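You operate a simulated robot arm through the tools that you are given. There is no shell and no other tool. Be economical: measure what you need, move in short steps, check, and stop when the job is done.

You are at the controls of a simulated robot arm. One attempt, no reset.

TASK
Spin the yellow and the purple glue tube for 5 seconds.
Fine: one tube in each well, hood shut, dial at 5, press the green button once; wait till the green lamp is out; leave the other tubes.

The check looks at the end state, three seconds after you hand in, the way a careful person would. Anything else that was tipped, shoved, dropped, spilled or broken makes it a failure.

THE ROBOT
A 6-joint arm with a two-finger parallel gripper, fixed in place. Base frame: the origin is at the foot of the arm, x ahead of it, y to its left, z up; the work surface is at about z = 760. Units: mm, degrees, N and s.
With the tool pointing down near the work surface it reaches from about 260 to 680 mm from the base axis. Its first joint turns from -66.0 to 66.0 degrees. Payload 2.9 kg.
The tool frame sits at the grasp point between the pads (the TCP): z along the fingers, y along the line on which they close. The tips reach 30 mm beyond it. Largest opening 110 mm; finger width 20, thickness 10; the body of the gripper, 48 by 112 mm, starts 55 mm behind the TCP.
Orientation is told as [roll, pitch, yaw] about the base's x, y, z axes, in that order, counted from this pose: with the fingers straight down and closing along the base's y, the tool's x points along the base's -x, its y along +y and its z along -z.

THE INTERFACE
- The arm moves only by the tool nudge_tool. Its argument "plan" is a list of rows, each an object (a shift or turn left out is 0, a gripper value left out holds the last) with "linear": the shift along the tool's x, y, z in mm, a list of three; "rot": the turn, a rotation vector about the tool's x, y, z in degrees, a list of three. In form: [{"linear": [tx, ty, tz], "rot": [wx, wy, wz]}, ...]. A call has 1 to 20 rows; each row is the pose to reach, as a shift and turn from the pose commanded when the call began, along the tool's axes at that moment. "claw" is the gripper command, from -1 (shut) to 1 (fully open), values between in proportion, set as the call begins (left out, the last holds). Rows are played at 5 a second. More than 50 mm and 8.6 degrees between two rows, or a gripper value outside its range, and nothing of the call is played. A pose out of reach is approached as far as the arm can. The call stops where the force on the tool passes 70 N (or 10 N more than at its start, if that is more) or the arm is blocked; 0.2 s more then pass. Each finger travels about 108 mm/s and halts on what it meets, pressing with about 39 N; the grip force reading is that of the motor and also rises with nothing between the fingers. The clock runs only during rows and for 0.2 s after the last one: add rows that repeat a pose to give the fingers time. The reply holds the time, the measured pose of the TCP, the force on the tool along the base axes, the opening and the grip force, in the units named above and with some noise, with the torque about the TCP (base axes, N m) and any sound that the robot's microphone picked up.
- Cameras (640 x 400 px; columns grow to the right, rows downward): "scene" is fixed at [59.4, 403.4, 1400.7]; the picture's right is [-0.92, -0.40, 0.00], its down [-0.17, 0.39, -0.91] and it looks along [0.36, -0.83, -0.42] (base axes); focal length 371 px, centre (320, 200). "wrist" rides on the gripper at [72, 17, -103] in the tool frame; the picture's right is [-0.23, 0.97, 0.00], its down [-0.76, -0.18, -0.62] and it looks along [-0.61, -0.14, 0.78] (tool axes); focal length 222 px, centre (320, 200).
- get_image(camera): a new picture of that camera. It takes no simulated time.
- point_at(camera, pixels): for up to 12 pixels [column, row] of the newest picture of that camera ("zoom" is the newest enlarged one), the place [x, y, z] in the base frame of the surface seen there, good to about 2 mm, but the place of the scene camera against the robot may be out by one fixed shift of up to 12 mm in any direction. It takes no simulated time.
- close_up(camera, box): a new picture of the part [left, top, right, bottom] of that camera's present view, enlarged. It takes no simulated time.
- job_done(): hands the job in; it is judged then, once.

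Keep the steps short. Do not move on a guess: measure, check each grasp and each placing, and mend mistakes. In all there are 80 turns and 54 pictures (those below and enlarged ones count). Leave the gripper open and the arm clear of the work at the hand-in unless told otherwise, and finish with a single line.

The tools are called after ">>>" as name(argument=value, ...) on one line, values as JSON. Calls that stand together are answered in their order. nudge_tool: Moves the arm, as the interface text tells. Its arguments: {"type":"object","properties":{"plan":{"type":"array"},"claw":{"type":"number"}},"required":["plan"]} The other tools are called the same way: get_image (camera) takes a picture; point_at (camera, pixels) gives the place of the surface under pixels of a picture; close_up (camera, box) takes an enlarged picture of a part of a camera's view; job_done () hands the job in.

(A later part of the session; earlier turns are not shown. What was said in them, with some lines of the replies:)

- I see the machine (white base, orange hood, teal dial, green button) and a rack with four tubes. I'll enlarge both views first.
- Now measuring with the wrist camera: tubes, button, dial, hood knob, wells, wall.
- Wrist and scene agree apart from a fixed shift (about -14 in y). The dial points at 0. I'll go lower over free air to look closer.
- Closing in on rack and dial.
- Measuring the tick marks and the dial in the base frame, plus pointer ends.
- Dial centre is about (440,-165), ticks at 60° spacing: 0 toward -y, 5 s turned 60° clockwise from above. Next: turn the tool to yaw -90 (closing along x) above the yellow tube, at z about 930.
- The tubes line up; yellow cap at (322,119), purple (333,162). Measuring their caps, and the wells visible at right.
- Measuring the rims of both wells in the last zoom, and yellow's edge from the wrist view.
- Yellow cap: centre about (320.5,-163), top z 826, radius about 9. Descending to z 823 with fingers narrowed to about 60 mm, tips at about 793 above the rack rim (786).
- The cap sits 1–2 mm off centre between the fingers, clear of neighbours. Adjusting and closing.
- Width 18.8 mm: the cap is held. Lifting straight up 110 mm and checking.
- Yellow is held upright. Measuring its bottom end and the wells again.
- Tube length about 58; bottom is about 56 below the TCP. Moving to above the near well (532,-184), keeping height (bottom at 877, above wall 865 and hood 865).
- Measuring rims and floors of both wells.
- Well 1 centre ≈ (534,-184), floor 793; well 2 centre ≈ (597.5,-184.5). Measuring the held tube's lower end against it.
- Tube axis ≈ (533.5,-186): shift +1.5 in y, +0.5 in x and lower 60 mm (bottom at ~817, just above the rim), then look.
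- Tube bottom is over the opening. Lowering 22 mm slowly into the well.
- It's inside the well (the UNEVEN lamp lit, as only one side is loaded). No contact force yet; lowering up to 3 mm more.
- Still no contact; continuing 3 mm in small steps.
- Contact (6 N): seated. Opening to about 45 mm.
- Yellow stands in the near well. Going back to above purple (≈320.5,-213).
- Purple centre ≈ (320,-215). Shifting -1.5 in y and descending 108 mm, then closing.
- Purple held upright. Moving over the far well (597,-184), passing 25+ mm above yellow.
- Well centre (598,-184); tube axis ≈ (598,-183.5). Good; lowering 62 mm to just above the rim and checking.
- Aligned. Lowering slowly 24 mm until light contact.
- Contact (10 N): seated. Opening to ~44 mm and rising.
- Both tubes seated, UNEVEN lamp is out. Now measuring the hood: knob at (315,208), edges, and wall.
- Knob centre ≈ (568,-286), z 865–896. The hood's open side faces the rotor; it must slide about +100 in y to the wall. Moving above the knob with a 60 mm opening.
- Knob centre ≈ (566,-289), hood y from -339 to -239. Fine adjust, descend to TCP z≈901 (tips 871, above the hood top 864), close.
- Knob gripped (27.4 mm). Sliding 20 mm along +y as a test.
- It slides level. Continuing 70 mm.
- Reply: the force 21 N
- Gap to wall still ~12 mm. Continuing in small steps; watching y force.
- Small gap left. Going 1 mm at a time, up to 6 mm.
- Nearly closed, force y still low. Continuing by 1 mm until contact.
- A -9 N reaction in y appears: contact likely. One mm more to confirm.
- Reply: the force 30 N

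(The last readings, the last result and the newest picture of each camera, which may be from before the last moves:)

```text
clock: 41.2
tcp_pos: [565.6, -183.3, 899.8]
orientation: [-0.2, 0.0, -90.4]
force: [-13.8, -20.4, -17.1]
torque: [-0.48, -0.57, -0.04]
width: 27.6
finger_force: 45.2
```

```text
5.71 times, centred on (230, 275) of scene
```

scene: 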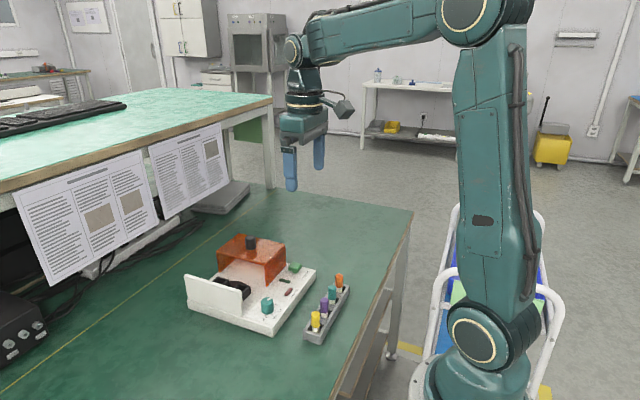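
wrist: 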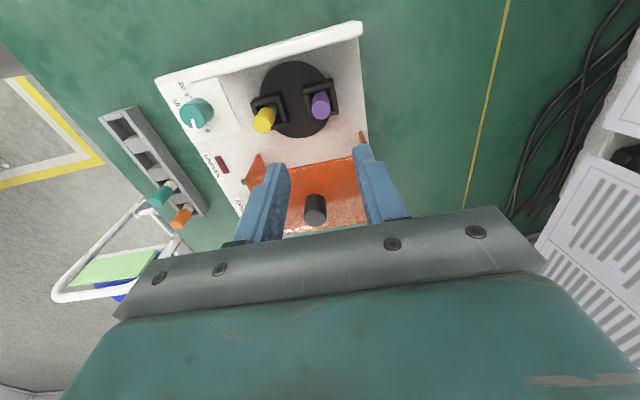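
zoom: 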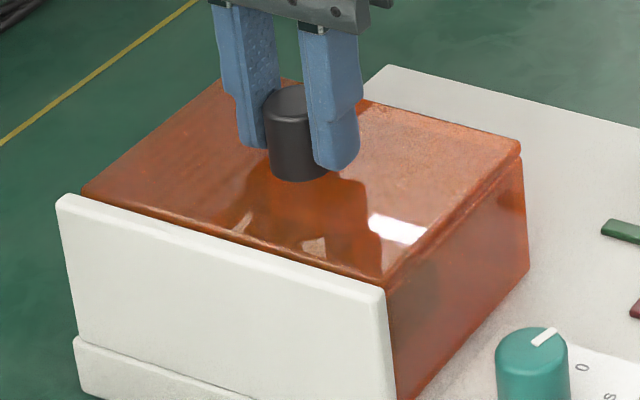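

Hood is hard against the wall (20 N). Opening, rising, then going to above the dial with yaw turned to -30.

>>> nudge_tool(plan=[{"linear": [-1, 0, 0]}, {"linear": [-1, 0, 0]}, {"linear": [-1, 0, 0]}], claw=0.1)

>>> nudge_tool(plan=[{"linear": [0, 0, -15]}, {"linear": [0, 0, -50]}, {"linear": [0, 0, -70], "rot": [0, 0, -8]}, {"linear": [2, -20, -70], "rot": [0, 0, -16]}, {"linear": [5, -40, -70], "rot": [0, 0, -24]}, {"linear": [8, -60, -70], "rot": [0, 0, -32]}, {"linear": [11, -80, -70], "rot": [0, 0, -40]}, {"linear": [14, -105, -60], "rot": [0, 0, -48]}, {"linear": [17, -126, -50], "rot": [0, 0, -56]}, {"linear": [17, -126, -40], "rot": [0, 0, -60]}, {"linear": [17, -126, -40], "rot": [0, 0, -60]}])

>>> get_image(camera="wrist")

>>> close_up(camera="scene", box=[180, 200, 340, 330])

```text
clock: 42.0
tcp_pos: [565.5, -182.8, 900.9]
orientation: [0.1, 0.0, -89.9]
force: [0.0, 0.0, 0.0]
torque: [-0.02, 0.04, 0.0]
width: 60.5
finger_force: 0.2
```

```text
clock: 44.4
tcp_pos: [440.1, -167.3, 938.8]
orientation: [0.0, 0.0, -29.8]
force: [-0.3, 0.2, 0.2]
torque: [-0.01, -0.02, -0.03]
width: 60.5
finger_force: 0.0
```

```text
19 pictures are left
```

wrist: 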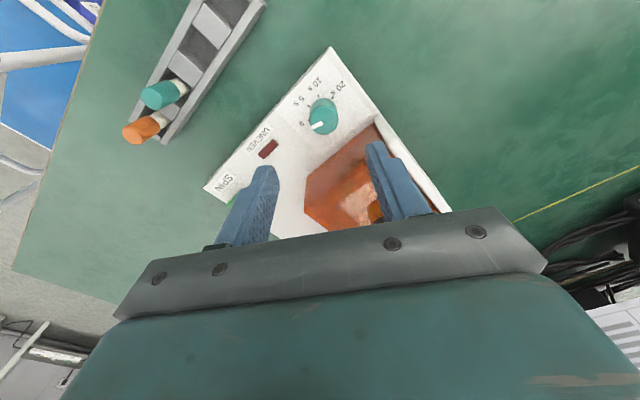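

```text
3.08 times, centred on (260, 265) of scene
```

zoom: 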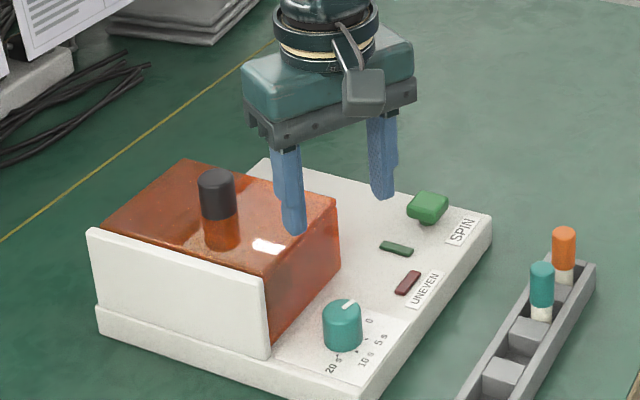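

Hood closed. Zooming on the dial to measure it.

>>> close_up(camera="wrist", box=[280, 70, 370, 150])

>>> point_at(camera="wrist", pixels=[[322, 121], [310, 122], [336, 121], [322, 134], [325, 110], [314, 127]])

```text
5.00 times, centred on (325, 110) of wrist
```

zoom: 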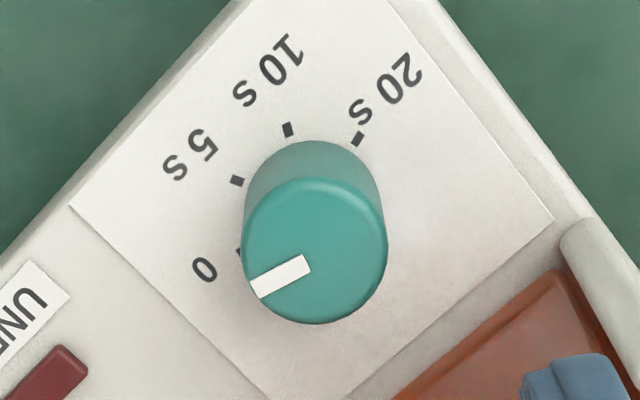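

```text
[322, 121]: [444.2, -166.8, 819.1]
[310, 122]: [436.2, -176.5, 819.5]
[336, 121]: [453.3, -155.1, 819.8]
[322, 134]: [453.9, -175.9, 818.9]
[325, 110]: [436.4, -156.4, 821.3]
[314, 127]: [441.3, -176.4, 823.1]
```

>>> point_at(camera="zoom", pixels=[[239, 253], [237, 181], [288, 130], [357, 138], [315, 250], [245, 250], [387, 250], [318, 322], [256, 290], [308, 264], [318, 178]])

```text
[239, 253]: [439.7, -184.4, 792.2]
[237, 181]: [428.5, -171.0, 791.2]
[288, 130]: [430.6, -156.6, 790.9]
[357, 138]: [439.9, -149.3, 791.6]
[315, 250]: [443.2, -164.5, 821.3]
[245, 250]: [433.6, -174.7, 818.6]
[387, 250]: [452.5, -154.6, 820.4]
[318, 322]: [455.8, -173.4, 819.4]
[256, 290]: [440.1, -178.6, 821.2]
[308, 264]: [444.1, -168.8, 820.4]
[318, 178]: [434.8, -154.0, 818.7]
```

Dial centre ≈ (443,-165), radius 14; tick 5 lies about 53° clockwise from tick 0. Narrowing the fingers to ~44 mm and descending to TCP z 826.

>>> nudge_tool(plan=[{"linear": [-2.1, 2.4, 20]}, {"linear": [-2.1, 2.4, 50]}, {"linear": [-2.1, 2.4, 75]}, {"linear": [-2.1, 2.4, 90]}, {"linear": [-2.1, 2.4, 90]}], claw=-0.2)

>>> close_up(camera="wrist", box=[240, 90, 400, 220])

```text
clock: 45.6
tcp_pos: [443.2, -167.0, 848.5]
orientation: [0.0, 0.0, -30.0]
force: [-0.7, -0.5, -0.6]
torque: [0.0, -0.01, 0.02]
width: 43.9
finger_force: 0.0
```

```text
3.08 times, centred on (320, 155) of wrist
```

zoom: 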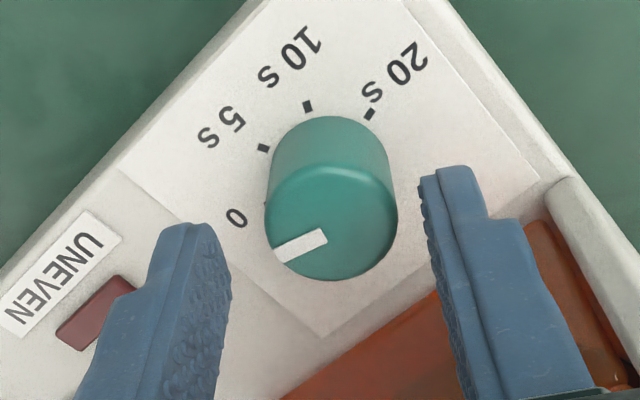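

Dial is centred between fingers, with clearance. Descending 23 mm and closing.

>>> nudge_tool(plan=[{"linear": [0, 0, 10]}, {"linear": [0, 0, 18]}, {"linear": [0, 0, 22]}, {"linear": [0, 0, 22]}])

>>> nudge_tool(plan=[{"linear": [0, 0, 0]}, {"linear": [0, 0, 0]}, {"linear": [0, 0, 0]}], claw=-1)

```text
clock: 46.6
tcp_pos: [441.9, -165.2, 827.7]
orientation: [0.1, 0.1, -30.0]
force: [0.2, 0.0, 0.1]
torque: [0.0, -0.02, 0.02]
width: 43.9
finger_force: 0.0
```

```text
clock: 47.4
tcp_pos: [442.3, -163.3, 829.8]
orientation: [0.0, 0.0, -29.9]
force: [6.1, 10.3, -2.6]
torque: [-0.28, 0.06, 0.0]
width: 29.3
finger_force: 45.6
```

Dial gripped (29.3 mm). Turning +50° about tool z (clockwise from above).

>>> nudge_tool(plan=[{"rot": [0, 0, 6]}, {"rot": [0, 0, 12]}, {"rot": [0, 0, 18]}, {"rot": [0, 0, 24]}, {"rot": [0, 0, 30]}, {"rot": [0, 0, 36]}, {"rot": [0, 0, 42]}, {"rot": [0, 0, 47]}, {"rot": [0, 0, 50]}, {"rot": [0, 0, 50]}])

>>> close_up(camera="wrist", box=[270, 100, 370, 200])

```text
clock: 49.6
tcp_pos: [443.3, -163.4, 829.4]
orientation: [0.3, 0.1, -79.8]
force: [6.6, 24.2, 26.0]
torque: [0.42, 0.4, 0.03]
width: 29.4
finger_force: 45.1
```

```text
4.00 times, centred on (320, 150) of wrist
```

zoom: 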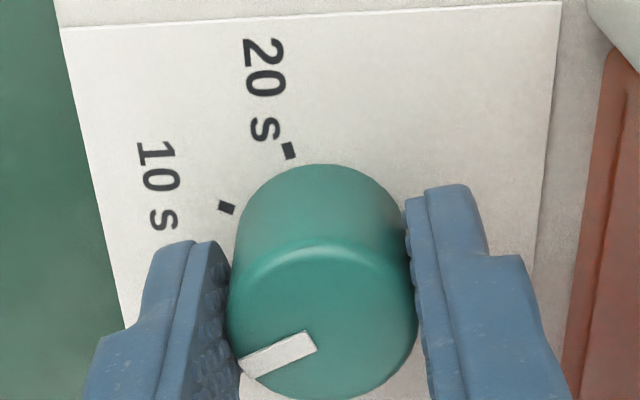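

>>> point_at(camera="zoom", pixels=[[311, 341], [247, 367], [278, 355], [227, 207], [289, 150], [322, 318]])

>>> close_up(camera="scene", box=[250, 260, 320, 330])

```text
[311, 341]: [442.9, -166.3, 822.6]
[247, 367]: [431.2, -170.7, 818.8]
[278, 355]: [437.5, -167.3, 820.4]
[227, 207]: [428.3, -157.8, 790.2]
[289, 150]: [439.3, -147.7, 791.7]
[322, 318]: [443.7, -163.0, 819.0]
```

```text
5.71 times, centred on (285, 295) of scene
```

zoom: 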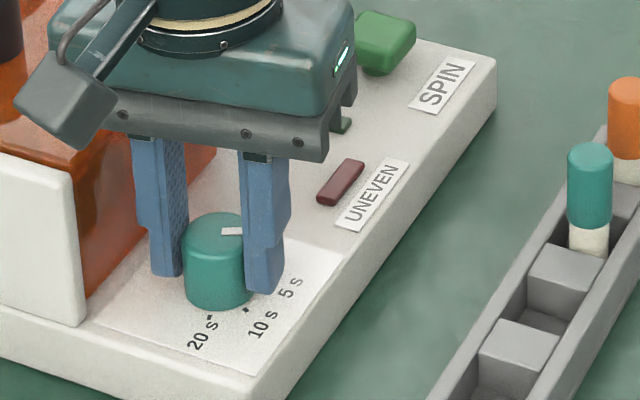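

Pointer now lies at ~21–25° off -x, matching tick 5. Releasing and rising to inspect.

>>> nudge_tool(plan=[{"linear": [0, 0, 0]}, {"linear": [0, 0, 0]}, {"linear": [0, 0, 0]}], claw=-0.2)

>>> nudge_tool(plan=[{"linear": [0, 0, -10]}, {"linear": [0, 0, -50]}, {"linear": [0, 0, -90]}, {"linear": [0, 0, -125]}, {"linear": [0, 0, -125]}])

>>> close_up(camera="wrist", box=[285, 70, 365, 150])

```text
clock: 50.4
tcp_pos: [442.2, -166.6, 827.5]
orientation: [0.1, 0.0, -80.0]
force: [-0.5, -0.3, -0.3]
torque: [0.0, -0.04, -0.04]
width: 44.0
finger_force: 0.1
```

```text
clock: 51.6
tcp_pos: [444.0, -161.9, 952.6]
orientation: [-0.1, 0.1, -80.1]
force: [-0.7, 0.1, -0.1]
torque: [0.01, 0.01, 0.01]
width: 44.0
finger_force: 0.1
```

```text
5.00 times, centred on (325, 110) of wrist
```

zoom: 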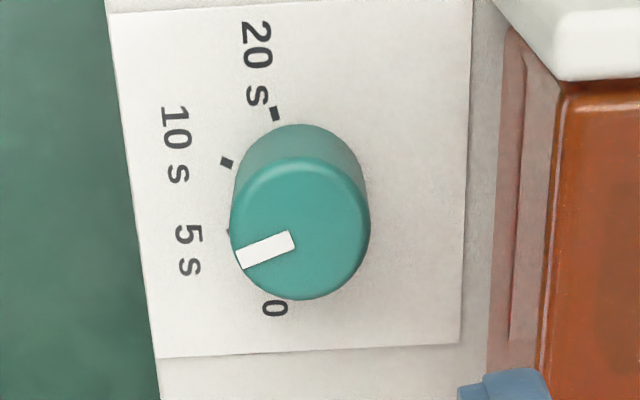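

The pointer is near tick 5, but parallax makes it uncertain. I'll move so the camera is straight above the dial (shift tool [-72,-17,0]) for a parallax-free look.

>>> nudge_tool(plan=[{"linear": [-36, -9, 0]}, {"linear": [-72, -17, 0]}, {"linear": [-72, -17, 0]}, {"linear": [-72, -17, 0]}])

>>> close_up(camera="wrist", box=[280, 0, 360, 50])

```text
clock: 52.6
tcp_pos: [437.9, -237.2, 951.0]
orientation: [0.0, -0.1, -80.1]
force: [1.3, 0.0, -1.1]
torque: [0.01, 0.06, 0.0]
width: 43.7
finger_force: 0.1
```

```text
8.00 times, centred on (320, 25) of wrist
```

zoom: 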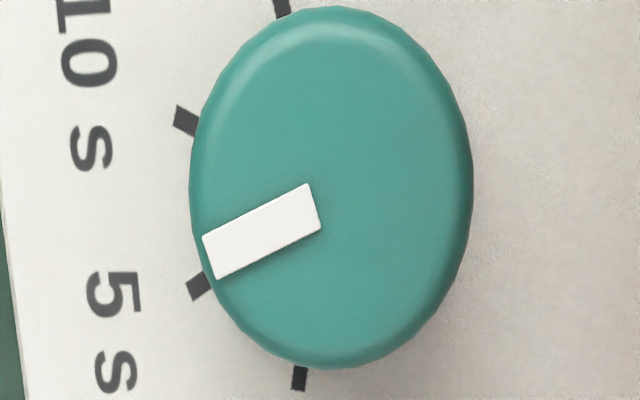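

From straight above, (vertical scale 1.28 corrected) tick 5 is at ~31° and the pointer at ~21°: about 10° too far. I'll go back, regrip and turn back 10°.

>>> nudge_tool(plan=[{"linear": [36, 9, 0]}, {"linear": [72, 17, 0]}, {"linear": [72, 17, 30]}, {"linear": [72, 17, 70]}, {"linear": [72, 17, 105]}, {"linear": [72, 17, 125]}, {"linear": [72, 17, 125]}])

>>> nudge_tool(plan=[{"linear": [0, 0, 0]}, {"linear": [0, 0, 0]}, {"linear": [0, 0, 0]}], claw=-1)

>>> nudge_tool(plan=[{"rot": [0, 0, -3]}, {"rot": [0, 0, -6]}, {"rot": [0, 0, -8]}, {"rot": [0, 0, -10]}, {"rot": [0, 0, -10]}, {"rot": [0, 0, -10]}])

>>> nudge_tool(plan=[{"linear": [0, 0, 0]}, {"linear": [0, 0, 0]}, {"linear": [0, 0, 0]}], claw=-0.2)

>>> nudge_tool(plan=[{"linear": [0, 0, -10]}, {"linear": [0, 0, -50]}, {"linear": [0, 0, -90]}, {"linear": [0, 0, -125]}, {"linear": [-40, -9, -125]}, {"linear": [-76, -17, -125]}, {"linear": [-76, -17, -125]}, {"linear": [-76, -17, -125]}])

>>> close_up(camera="wrist", box=[272, 0, 368, 60])

```text
clock: 54.2
tcp_pos: [441.8, -163.5, 825.8]
orientation: [0.1, 0.0, -80.0]
force: [0.4, -0.2, 0.5]
torque: [0.04, 0.0, 0.01]
width: 44.0
finger_force: 0.1
```

```text
clock: 55.0
tcp_pos: [444.3, -164.0, 826.5]
orientation: [0.2, -0.1, -79.9]
force: [20.8, 2.5, -12.5]
torque: [-0.39, -0.04, 0.04]
width: 29.6
finger_force: 44.9
```

```text
clock: 56.4
tcp_pos: [443.6, -162.6, 826.4]
orientation: [0.2, 0.1, -69.8]
force: [25.1, 8.4, -34.9]
torque: [0.03, -0.08, 0.02]
width: 29.4
finger_force: 45.5
```

```text
clock: 57.2
tcp_pos: [441.1, -164.3, 826.8]
orientation: [-0.1, -0.1, -70.0]
force: [-0.1, 0.1, -0.1]
torque: [-0.02, -0.01, 0.01]
width: 43.9
finger_force: 0.1
```

```text
clock: 59.0
tcp_pos: [450.9, -242.2, 954.8]
orientation: [0.0, 0.1, -70.0]
force: [0.0, -0.2, 0.1]
torque: [0.0, 0.01, 0.01]
width: 43.9
finger_force: 0.0
```

```text
6.67 times, centred on (320, 30) of wrist
```

zoom: 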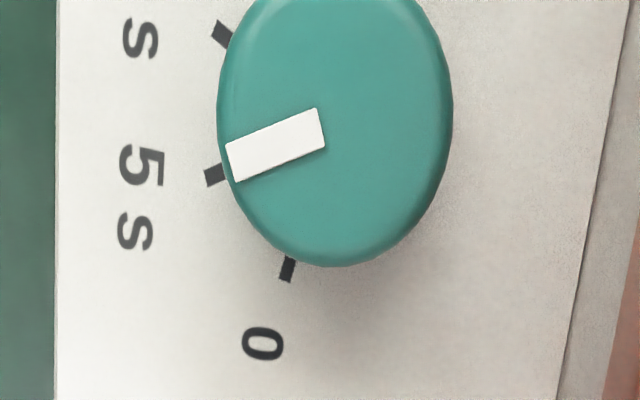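

Working the rays out exactly: tick 5 lies at 25°, the pointer at 24° — the dial is at 5. Next the green button at ≈(450,-323). Let me look at it from here.

>>> get_image(camera="wrist")

```text
10 pictures are left
```

wrist: 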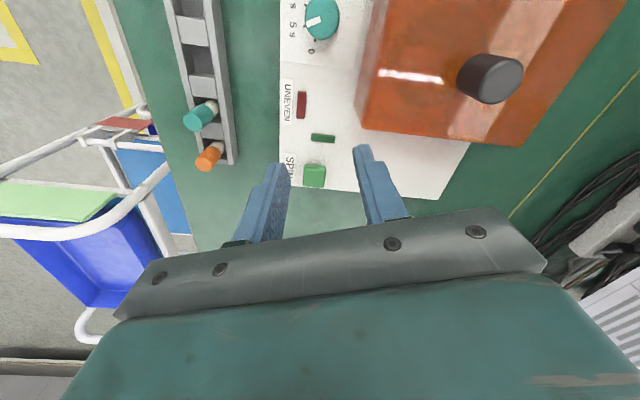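

>>> point_at(camera="wrist", pixels=[[314, 176], [305, 176], [324, 176], [314, 185], [314, 166], [322, 138], [505, 140], [400, 130]])

```text
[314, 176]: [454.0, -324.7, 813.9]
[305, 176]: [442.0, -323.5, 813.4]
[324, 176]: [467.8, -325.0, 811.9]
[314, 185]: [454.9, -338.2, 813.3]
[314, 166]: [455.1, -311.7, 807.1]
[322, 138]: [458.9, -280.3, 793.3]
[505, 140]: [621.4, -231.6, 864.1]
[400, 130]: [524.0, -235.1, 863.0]
```

Button centre (455,-324), top 814. Moving over it with fingers closed, tips at z≈840.

>>> nudge_tool(plan=[{"linear": [-30, -10, 0]}, {"linear": [-60, -20, 0]}, {"linear": [-77.8, -26.2, 0]}, {"linear": [-77.8, -26.2, 40]}, {"linear": [-77.8, -26.2, 80]}, {"linear": [-77.8, -26.2, 85]}, {"linear": [-77.8, -26.2, 85]}], claw=-1)

>>> close_up(camera="wrist", box=[240, 80, 400, 220])

```text
clock: 60.6
tcp_pos: [453.7, -325.3, 867.2]
orientation: [0.0, 0.0, -70.0]
force: [0.0, -0.5, 0.0]
torque: [-0.02, 0.02, -0.02]
width: 0.0
finger_force: 37.8
```

```text
2.86 times, centred on (320, 150) of wrist
```

zoom: 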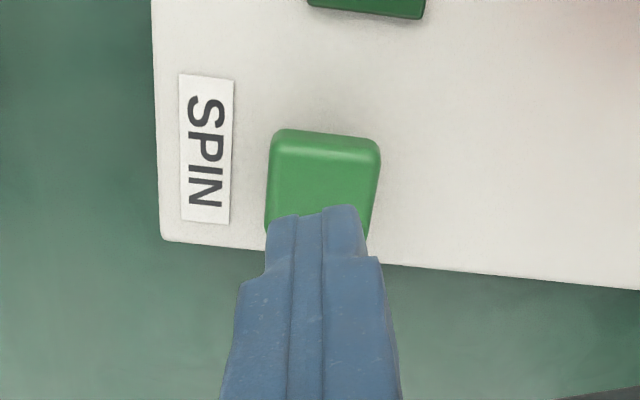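

Fingertips are over the button. Pressing slowly: down 26 mm (about 3 mm of travel), watching force and sound.

>>> nudge_tool(plan=[{"linear": [0, 0, 12]}, {"linear": [0, 0, 20]}, {"linear": [0, 0, 23]}, {"linear": [0, 0, 25]}, {"linear": [0, 0, 26]}])

```text
clock: 61.8
tcp_pos: [454.5, -322.4, 842.4]
orientation: [0.0, 0.1, -70.0]
force: [-0.8, 0.1, 0.8]
torque: [-0.01, 0.01, 0.01]
width: 0.0
finger_force: 37.9
```

No contact yet (tips ≈ 812). Continuing.

>>> nudge_tool(plan=[{"linear": [0, 0, 1]}, {"linear": [0, 0, 2]}, {"linear": [0, 0, 3]}, {"linear": [0, 0, 3]}])

```text
clock: 62.8
tcp_pos: [454.9, -324.5, 838.6]
orientation: [-0.1, 0.0, -70.0]
force: [0.2, 2.8, 3.4]
torque: [0.04, -0.02, -0.02]
width: 0.0
finger_force: 37.3
```

Light spring force (3 N), so pressing has begun. Continuing down 2 mm.

>>> nudge_tool(plan=[{"linear": [0, 0, 1]}, {"linear": [0, 0, 2]}, {"linear": [0, 0, 2]}])

>>> close_up(camera="wrist", box=[240, 40, 400, 200])

```text
clock: 63.6
tcp_pos: [455.8, -324.3, 837.8]
orientation: [-0.1, -0.1, -69.9]
force: [1.6, 0.5, 4.1]
torque: [-0.02, -0.02, -0.04]
width: 0.0
finger_force: 37.7
heard: click
```

```text
2.50 times, centred on (320, 120) of wrist
```

zoom: 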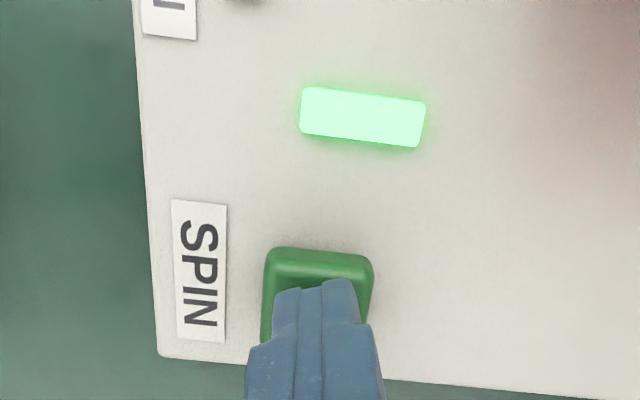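

Click heard, green lamp on. Rising straight up once, and waiting.

>>> nudge_tool(plan=[{"linear": [0, 0, -10]}, {"linear": [0, 0, -40]}, {"linear": [0, 0, -80]}, {"linear": [0, 0, -115]}, {"linear": [0, 0, -115]}, {"linear": [0, 0, -115]}, {"linear": [0, 0, -115]}, {"linear": [0, 0, -115]}, {"linear": [0, 0, -115]}, {"linear": [0, 0, -115]}, {"linear": [0, 0, -115]}, {"linear": [0, 0, -115]}, {"linear": [0, 0, -115]}, {"linear": [0, 0, -115]}, {"linear": [0, 0, -115]}, {"linear": [0, 0, -115]}])

>>> nudge_tool(plan=[{"linear": [0, 0, 0]}, {"linear": [0, 0, 0]}, {"linear": [0, 0, 0]}, {"linear": [0, 0, 0]}, {"linear": [0, 0, 0]}, {"linear": [0, 0, 0]}, {"linear": [0, 0, 0]}, {"linear": [0, 0, 0]}, {"linear": [0, 0, 0]}, {"linear": [0, 0, 0]}, {"linear": [0, 0, 0]}, {"linear": [0, 0, 0]}, {"linear": [0, 0, 0]}, {"linear": [0, 0, 0]}, {"linear": [0, 0, 0]}], claw=0.2)

>>> close_up(camera="scene", box=[180, 200, 370, 350])

```text
clock: 67.0
tcp_pos: [456.0, -326.1, 952.8]
orientation: [0.0, 0.0, -70.0]
force: [-0.6, 0.5, -0.2]
torque: [-0.01, -0.02, -0.02]
width: 0.0
finger_force: 37.6
```

```text
clock: 70.2
tcp_pos: [456.4, -325.2, 951.0]
orientation: [0.1, 0.0, -70.0]
force: [0.7, -0.5, 0.3]
torque: [0.02, -0.02, 0.03]
width: 66.1
finger_force: 0.0
```

```text
2.67 times, centred on (275, 275) of scene
```

zoom: 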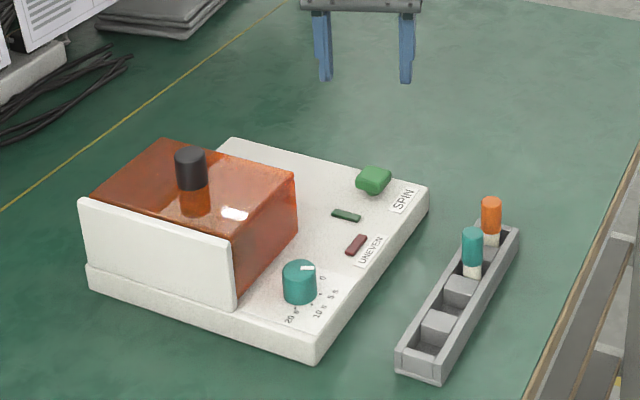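

The green lamp is out, the hood is shut, the dial is at 5, and the other tubes stand untouched. Raising the arm a bit with the gripper fully open, with a last look before handing in.

>>> nudge_tool(plan=[{"linear": [0, 0, -35]}, {"linear": [0, 0, -75]}, {"linear": [0, 0, -110]}, {"linear": [0, 0, -110]}], claw=1)

>>> get_image(camera="wrist")

```text
clock: 71.2
tcp_pos: [455.9, -326.1, 1062.2]
orientation: [0.0, 0.0, -69.9]
force: [-0.1, 0.0, -0.2]
torque: [0.0, -0.02, 0.05]
width: 109.8
finger_force: 0.1
```

```text
6 pictures are left
```

wrist: 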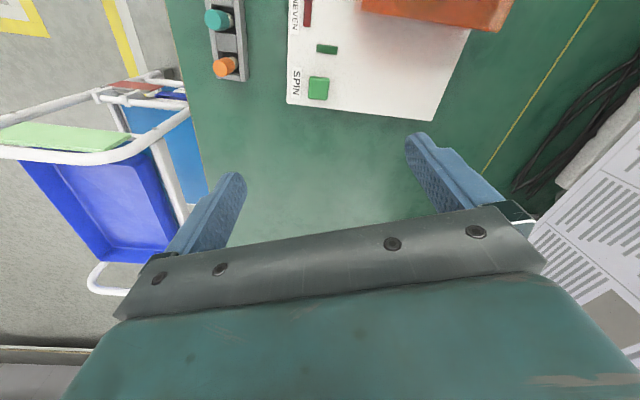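

Lamps are dark, arm is clear, gripper is open. Handing in.

>>> job_done()

```text
The job is handed in.
```

The yellow and purple tubes are in the wells and were spun with the hood shut and the dial at 5; the green button was pressed once, the green lamp is out, and the other tubes were left alone.
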